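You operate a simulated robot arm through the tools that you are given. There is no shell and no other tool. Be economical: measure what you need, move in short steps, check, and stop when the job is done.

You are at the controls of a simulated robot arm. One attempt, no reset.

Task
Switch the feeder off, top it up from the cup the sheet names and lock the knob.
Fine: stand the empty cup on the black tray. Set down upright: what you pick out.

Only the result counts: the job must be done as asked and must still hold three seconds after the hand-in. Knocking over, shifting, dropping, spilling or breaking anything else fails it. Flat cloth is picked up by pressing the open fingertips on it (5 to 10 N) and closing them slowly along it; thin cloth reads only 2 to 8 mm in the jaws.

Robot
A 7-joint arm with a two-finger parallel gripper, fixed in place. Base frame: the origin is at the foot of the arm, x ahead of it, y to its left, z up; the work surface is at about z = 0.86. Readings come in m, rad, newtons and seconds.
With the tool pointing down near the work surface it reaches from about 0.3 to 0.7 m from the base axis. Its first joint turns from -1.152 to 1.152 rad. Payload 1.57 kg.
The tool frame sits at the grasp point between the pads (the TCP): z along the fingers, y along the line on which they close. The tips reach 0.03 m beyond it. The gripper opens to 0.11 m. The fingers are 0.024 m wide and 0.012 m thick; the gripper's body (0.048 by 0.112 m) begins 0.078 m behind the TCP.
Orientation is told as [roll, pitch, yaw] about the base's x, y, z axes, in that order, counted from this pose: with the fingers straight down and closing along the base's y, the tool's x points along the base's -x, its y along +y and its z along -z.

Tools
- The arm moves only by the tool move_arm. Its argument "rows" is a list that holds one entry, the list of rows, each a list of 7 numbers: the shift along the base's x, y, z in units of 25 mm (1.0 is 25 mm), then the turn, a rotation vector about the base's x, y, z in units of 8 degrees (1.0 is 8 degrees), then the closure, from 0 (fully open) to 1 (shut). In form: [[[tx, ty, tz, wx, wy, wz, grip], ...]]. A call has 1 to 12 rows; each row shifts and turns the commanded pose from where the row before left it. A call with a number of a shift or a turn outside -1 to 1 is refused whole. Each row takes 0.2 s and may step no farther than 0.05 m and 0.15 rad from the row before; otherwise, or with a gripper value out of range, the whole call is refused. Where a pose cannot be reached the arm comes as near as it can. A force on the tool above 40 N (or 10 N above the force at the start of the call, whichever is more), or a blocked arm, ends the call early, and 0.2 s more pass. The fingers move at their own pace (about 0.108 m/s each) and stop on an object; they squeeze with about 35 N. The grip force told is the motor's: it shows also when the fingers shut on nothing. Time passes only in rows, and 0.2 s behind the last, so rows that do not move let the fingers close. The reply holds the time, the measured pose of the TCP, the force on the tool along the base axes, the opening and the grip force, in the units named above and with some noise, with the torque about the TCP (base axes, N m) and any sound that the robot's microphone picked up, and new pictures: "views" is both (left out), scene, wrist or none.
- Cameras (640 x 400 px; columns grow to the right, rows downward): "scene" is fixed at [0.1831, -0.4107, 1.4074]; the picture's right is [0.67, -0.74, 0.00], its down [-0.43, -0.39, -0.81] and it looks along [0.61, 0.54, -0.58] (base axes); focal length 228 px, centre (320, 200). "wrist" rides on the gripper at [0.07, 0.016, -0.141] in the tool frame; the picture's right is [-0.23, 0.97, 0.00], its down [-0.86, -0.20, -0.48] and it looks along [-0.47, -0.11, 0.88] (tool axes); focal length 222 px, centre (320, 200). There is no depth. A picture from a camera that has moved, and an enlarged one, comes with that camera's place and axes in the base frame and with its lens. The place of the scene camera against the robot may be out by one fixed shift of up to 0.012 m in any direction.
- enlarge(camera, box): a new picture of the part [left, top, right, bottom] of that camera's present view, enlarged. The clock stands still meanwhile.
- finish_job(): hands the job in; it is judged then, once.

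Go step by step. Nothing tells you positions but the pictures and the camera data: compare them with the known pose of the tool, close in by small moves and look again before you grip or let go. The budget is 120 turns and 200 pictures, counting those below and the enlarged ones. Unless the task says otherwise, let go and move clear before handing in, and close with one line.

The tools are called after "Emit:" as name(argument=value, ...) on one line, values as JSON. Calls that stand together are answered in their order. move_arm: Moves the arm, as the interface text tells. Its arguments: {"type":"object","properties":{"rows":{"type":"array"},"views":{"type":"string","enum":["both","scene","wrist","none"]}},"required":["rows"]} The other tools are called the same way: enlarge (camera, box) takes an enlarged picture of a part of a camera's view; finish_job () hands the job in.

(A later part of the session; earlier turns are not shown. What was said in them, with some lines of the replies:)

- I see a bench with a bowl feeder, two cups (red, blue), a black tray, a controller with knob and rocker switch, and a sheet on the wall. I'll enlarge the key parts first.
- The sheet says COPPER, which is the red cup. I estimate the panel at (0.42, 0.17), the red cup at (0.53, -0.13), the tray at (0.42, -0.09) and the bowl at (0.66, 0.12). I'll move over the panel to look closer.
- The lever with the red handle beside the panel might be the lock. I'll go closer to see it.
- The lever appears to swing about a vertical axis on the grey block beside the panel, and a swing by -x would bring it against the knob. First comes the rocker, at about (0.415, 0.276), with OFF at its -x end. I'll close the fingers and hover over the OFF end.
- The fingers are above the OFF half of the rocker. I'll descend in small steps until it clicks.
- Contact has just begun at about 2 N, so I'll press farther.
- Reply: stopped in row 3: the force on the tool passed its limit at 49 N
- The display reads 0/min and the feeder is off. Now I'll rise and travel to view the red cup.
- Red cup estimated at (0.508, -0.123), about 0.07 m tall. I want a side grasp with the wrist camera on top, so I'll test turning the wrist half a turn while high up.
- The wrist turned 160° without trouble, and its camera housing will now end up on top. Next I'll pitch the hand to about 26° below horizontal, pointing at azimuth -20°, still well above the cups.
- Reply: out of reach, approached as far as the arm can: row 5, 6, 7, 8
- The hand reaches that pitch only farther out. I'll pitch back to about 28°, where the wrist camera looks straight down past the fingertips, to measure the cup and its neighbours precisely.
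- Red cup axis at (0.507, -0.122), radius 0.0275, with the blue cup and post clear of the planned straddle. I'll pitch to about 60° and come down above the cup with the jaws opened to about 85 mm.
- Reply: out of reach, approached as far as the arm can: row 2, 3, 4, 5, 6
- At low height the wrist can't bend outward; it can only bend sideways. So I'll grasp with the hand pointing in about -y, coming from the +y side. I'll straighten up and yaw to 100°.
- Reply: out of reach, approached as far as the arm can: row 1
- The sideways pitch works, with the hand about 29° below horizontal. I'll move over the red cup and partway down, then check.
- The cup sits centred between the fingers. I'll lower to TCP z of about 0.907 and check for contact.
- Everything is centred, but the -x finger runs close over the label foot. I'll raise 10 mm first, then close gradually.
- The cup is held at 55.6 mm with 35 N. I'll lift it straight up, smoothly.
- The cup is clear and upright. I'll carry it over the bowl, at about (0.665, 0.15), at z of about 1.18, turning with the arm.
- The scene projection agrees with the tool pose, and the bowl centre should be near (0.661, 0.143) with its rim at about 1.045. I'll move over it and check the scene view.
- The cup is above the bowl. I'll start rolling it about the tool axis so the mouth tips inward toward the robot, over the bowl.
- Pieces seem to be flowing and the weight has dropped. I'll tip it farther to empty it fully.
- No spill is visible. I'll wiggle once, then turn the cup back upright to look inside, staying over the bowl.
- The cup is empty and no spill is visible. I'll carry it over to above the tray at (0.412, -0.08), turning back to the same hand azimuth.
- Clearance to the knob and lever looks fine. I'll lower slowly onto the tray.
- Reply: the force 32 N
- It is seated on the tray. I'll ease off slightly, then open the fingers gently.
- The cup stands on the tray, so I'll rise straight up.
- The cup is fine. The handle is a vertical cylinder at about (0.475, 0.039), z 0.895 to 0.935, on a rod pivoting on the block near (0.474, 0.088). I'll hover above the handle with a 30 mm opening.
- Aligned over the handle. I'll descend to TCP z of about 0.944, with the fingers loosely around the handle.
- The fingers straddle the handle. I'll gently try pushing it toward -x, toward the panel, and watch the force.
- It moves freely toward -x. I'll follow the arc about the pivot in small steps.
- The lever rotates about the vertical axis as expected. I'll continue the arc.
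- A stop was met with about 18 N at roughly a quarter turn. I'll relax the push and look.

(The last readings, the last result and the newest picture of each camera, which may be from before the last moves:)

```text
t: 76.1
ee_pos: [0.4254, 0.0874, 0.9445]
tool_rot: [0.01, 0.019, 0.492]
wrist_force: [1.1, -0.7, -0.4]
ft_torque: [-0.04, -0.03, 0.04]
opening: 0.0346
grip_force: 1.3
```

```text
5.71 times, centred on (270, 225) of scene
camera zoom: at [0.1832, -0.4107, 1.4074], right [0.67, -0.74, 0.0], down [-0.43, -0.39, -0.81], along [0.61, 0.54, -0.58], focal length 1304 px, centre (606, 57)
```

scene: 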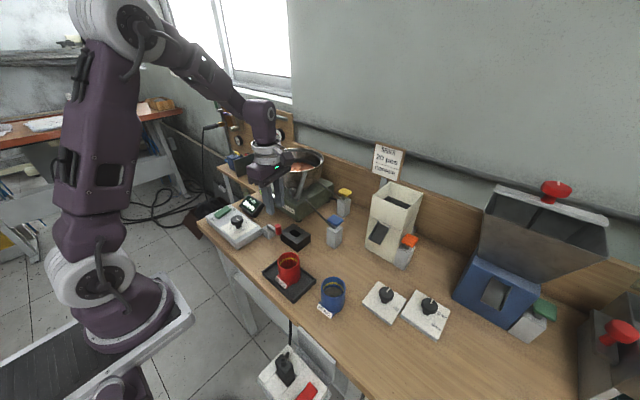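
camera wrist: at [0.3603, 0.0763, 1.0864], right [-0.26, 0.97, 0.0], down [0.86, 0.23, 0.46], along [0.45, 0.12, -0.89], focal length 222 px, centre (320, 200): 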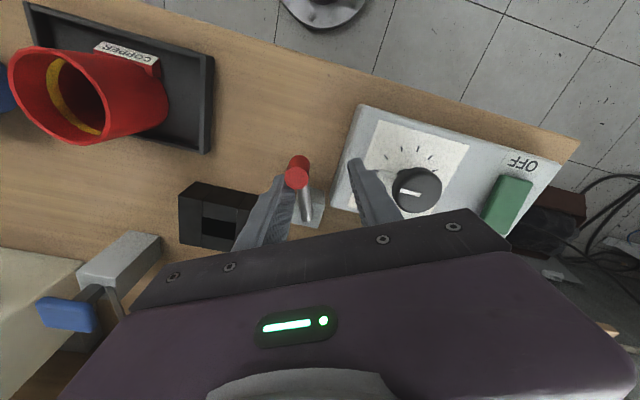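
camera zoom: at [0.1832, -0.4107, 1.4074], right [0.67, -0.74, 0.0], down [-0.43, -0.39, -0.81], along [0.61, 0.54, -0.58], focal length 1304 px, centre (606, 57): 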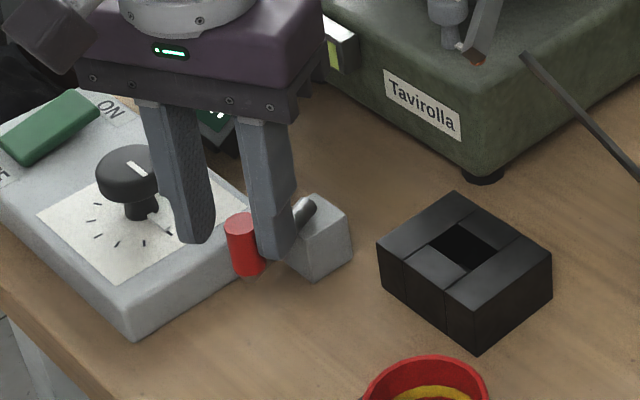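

The lever has turned about 70° and stopped without touching the panel. To be sure it's the end stop, I'll grip the handle and push a little farther along the arc.

Emit:
move_arm(rows=[[[0, -0.2, 0, 0, 0, 0, 0.72], [0, -0.2, 0, 0, 0, 0, 0.76], [0, 0, 0, 0, 0, 0, 0.86], [0, 0, 0, 0, 0, 0, 0.86]]], views="none")

Emit:
move_arm(rows=[[[-0.03, 0.08, 0, 0, 0, 0, 0.86], [-0.03, 0.08, 0, 0, 0, 0, 0.86], [-0.03, 0.08, 0, 0, 0, 0, 0.86], [0, 0, 0, 0, 0, 0, 0.86]]], views="wrist")

```text
t: 77.1
ee_pos: [0.425, 0.076, 0.9438]
tool_rot: [0.011, 0.019, 0.491]
wrist_force: [-4.0, 1.6, 0.1]
ft_torque: [-0.4, -0.19, 0.15]
opening: 0.0171
grip_force: 31.9
```

```text
t: 78.1
ee_pos: [0.4248, 0.0778, 0.9441]
tool_rot: [0.002, 0.018, 0.488]
wrist_force: [6.5, -12.5, -3.4]
ft_torque: [-0.64, -0.39, 0.06]
opening: 0.0172
grip_force: 32.4
stopped in row 4: the force on the tool passed its limit at 42 N (the readings are from after the stop); the commanded pose is now the measured one
camera wrist: at [0.3584, 0.0596, 1.0869], right [-0.25, 0.97, 0.0], down [0.86, 0.23, 0.46], along [0.45, 0.12, -0.89], focal length 222 px, centre (320, 200)
```

wrist: 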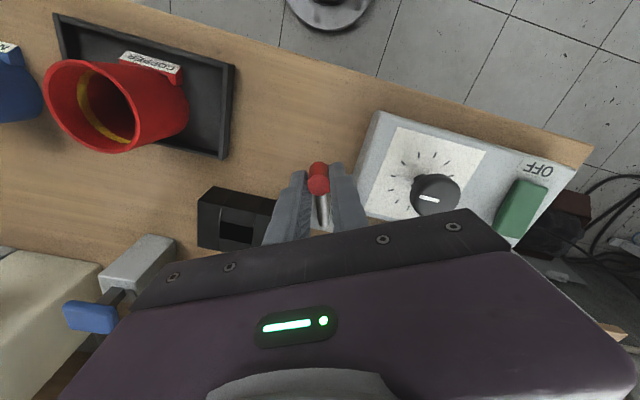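

A firm end stop, so the lever is fully over on the knob side. I'll release and rise.

Emit:
move_arm(rows=[[[0, 0, 0, 0, 0, 0, 0.8], [0, 0, 0, 0, 0, 0, 0.75], [0, 0, 0, 0, 0, 0, 0.72], [0, 0, 0, 0, 0, 0, 0.72], [0, 0, 0.6, 0, 0, 0, 0.72], [0, 0, 1, 0, 0, 0, 0.72], [0, 0, 1, 0, 0, 0, 0.72], [0, 0, 1, 0, 0, 0, 0.72], [0, 0, 1, 0, 0, 0, 0.72], [0, 0, 1, 0, 0, 0, 0.72], [0, 0, 1, 0, 0, 0, 0.72], [0, 0, 0, 0, 0, 0, 0.72]]])

Emit:
enlarge(camera="wrist", box=[220, 80, 460, 240])

Emit:
enlarge(camera="scene", box=[200, 180, 340, 300])

```text
t: 80.7
ee_pos: [0.4236, 0.0806, 1.1088]
tool_rot: [0.004, 0.017, 0.488]
wrist_force: [-0.8, 0.7, 0.2]
ft_torque: [0.0, 0.03, -0.01]
opening: 0.0307
grip_force: 0.0
camera wrist: at [0.3581, 0.0621, 1.2515], right [-0.26, 0.97, 0.0], down [0.86, 0.23, 0.46], along [0.45, 0.12, -0.89], focal length 222 px, centre (320, 200)
```

scene: 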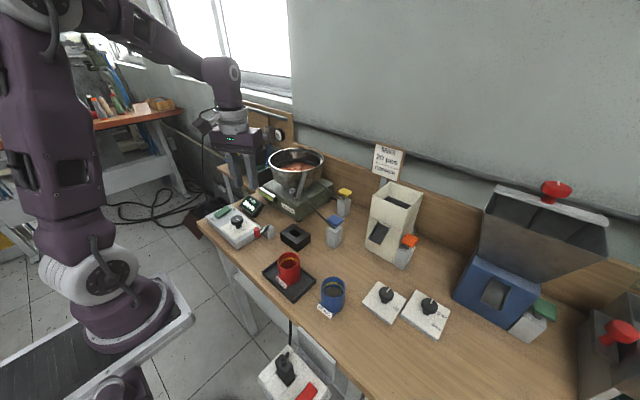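
wrist: 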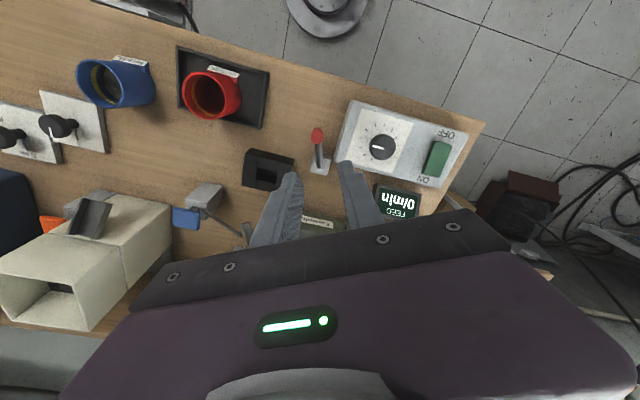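

```text
2.50 times, centred on (340, 160) of wrist
camera zoom: at [0.3581, 0.0621, 1.2515], right [-0.26, 0.97, 0.0], down [0.86, 0.23, 0.46], along [0.45, 0.12, -0.89], focal length 555 px, centre (270, 300)
```

zoom: 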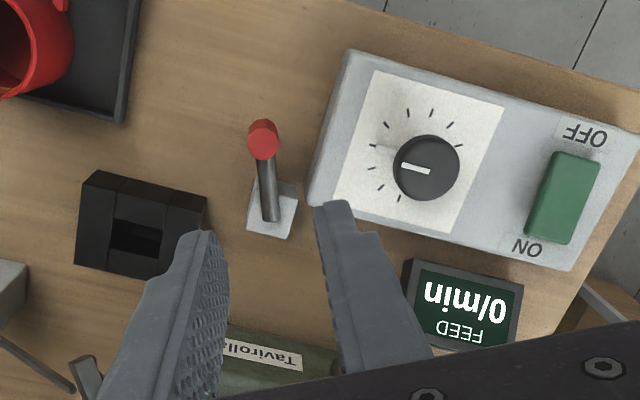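

```text
3.33 times, centred on (270, 240) of scene
camera zoom: at [0.1831, -0.4107, 1.4074], right [0.67, -0.74, 0.0], down [-0.43, -0.39, -0.81], along [0.61, 0.54, -0.58], focal length 761 px, centre (487, 67)
```

zoom: 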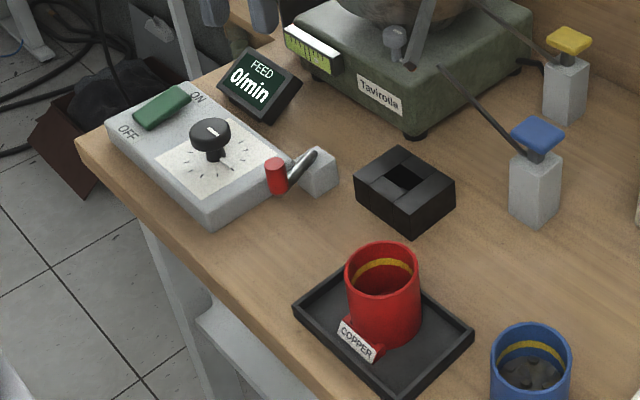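

The lever is over and the knob, tray and cup look right. One last check for stray pieces around the bowl.

Emit:
enlarge(camera="scene", box=[240, 135, 370, 235])

Emit:
enlarge(camera="scene", box=[255, 240, 355, 325])

```text
4.00 times, centred on (305, 185) of scene
camera zoom: at [0.1831, -0.4107, 1.4074], right [0.67, -0.74, 0.0], down [-0.43, -0.39, -0.81], along [0.61, 0.54, -0.58], focal length 913 px, centre (380, 260)
```

zoom: 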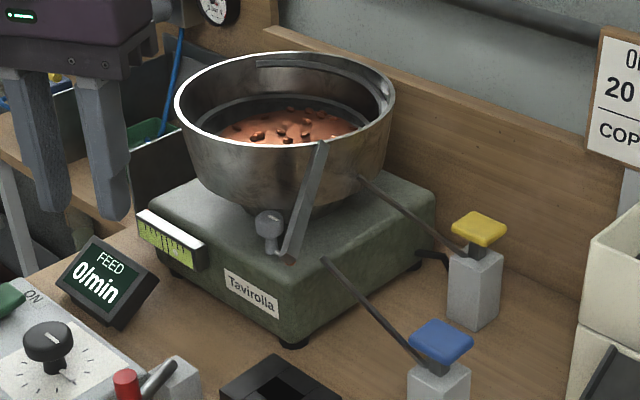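

```text
4.71 times, centred on (305, 282) of scene
camera zoom: at [0.1831, -0.4107, 1.4074], right [0.67, -0.74, 0.0], down [-0.43, -0.39, -0.81], along [0.61, 0.54, -0.58], focal length 1074 px, centre (391, -188)
```

zoom: 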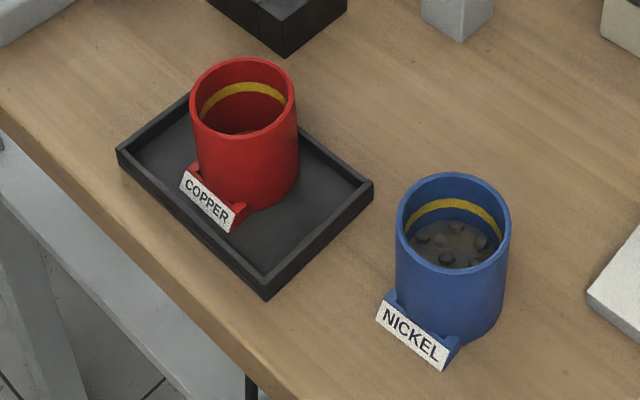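

Feeder reads 0/min, the copper cup is empty and upright on the tray, the lever is at its stop, and no stray pieces are visible. I'm handing in.

Emit:
finish_job()

```text
The job is handed in.
```

I switched the feeder off (its display reads 0/min), emptied the copper cup into the bowl, stood the cup upright on the black tray, and turned the lever beside the knob to its end stop. I took that lever to be the knob's lock, but nothing on the panel confirmed that the knob is locked.
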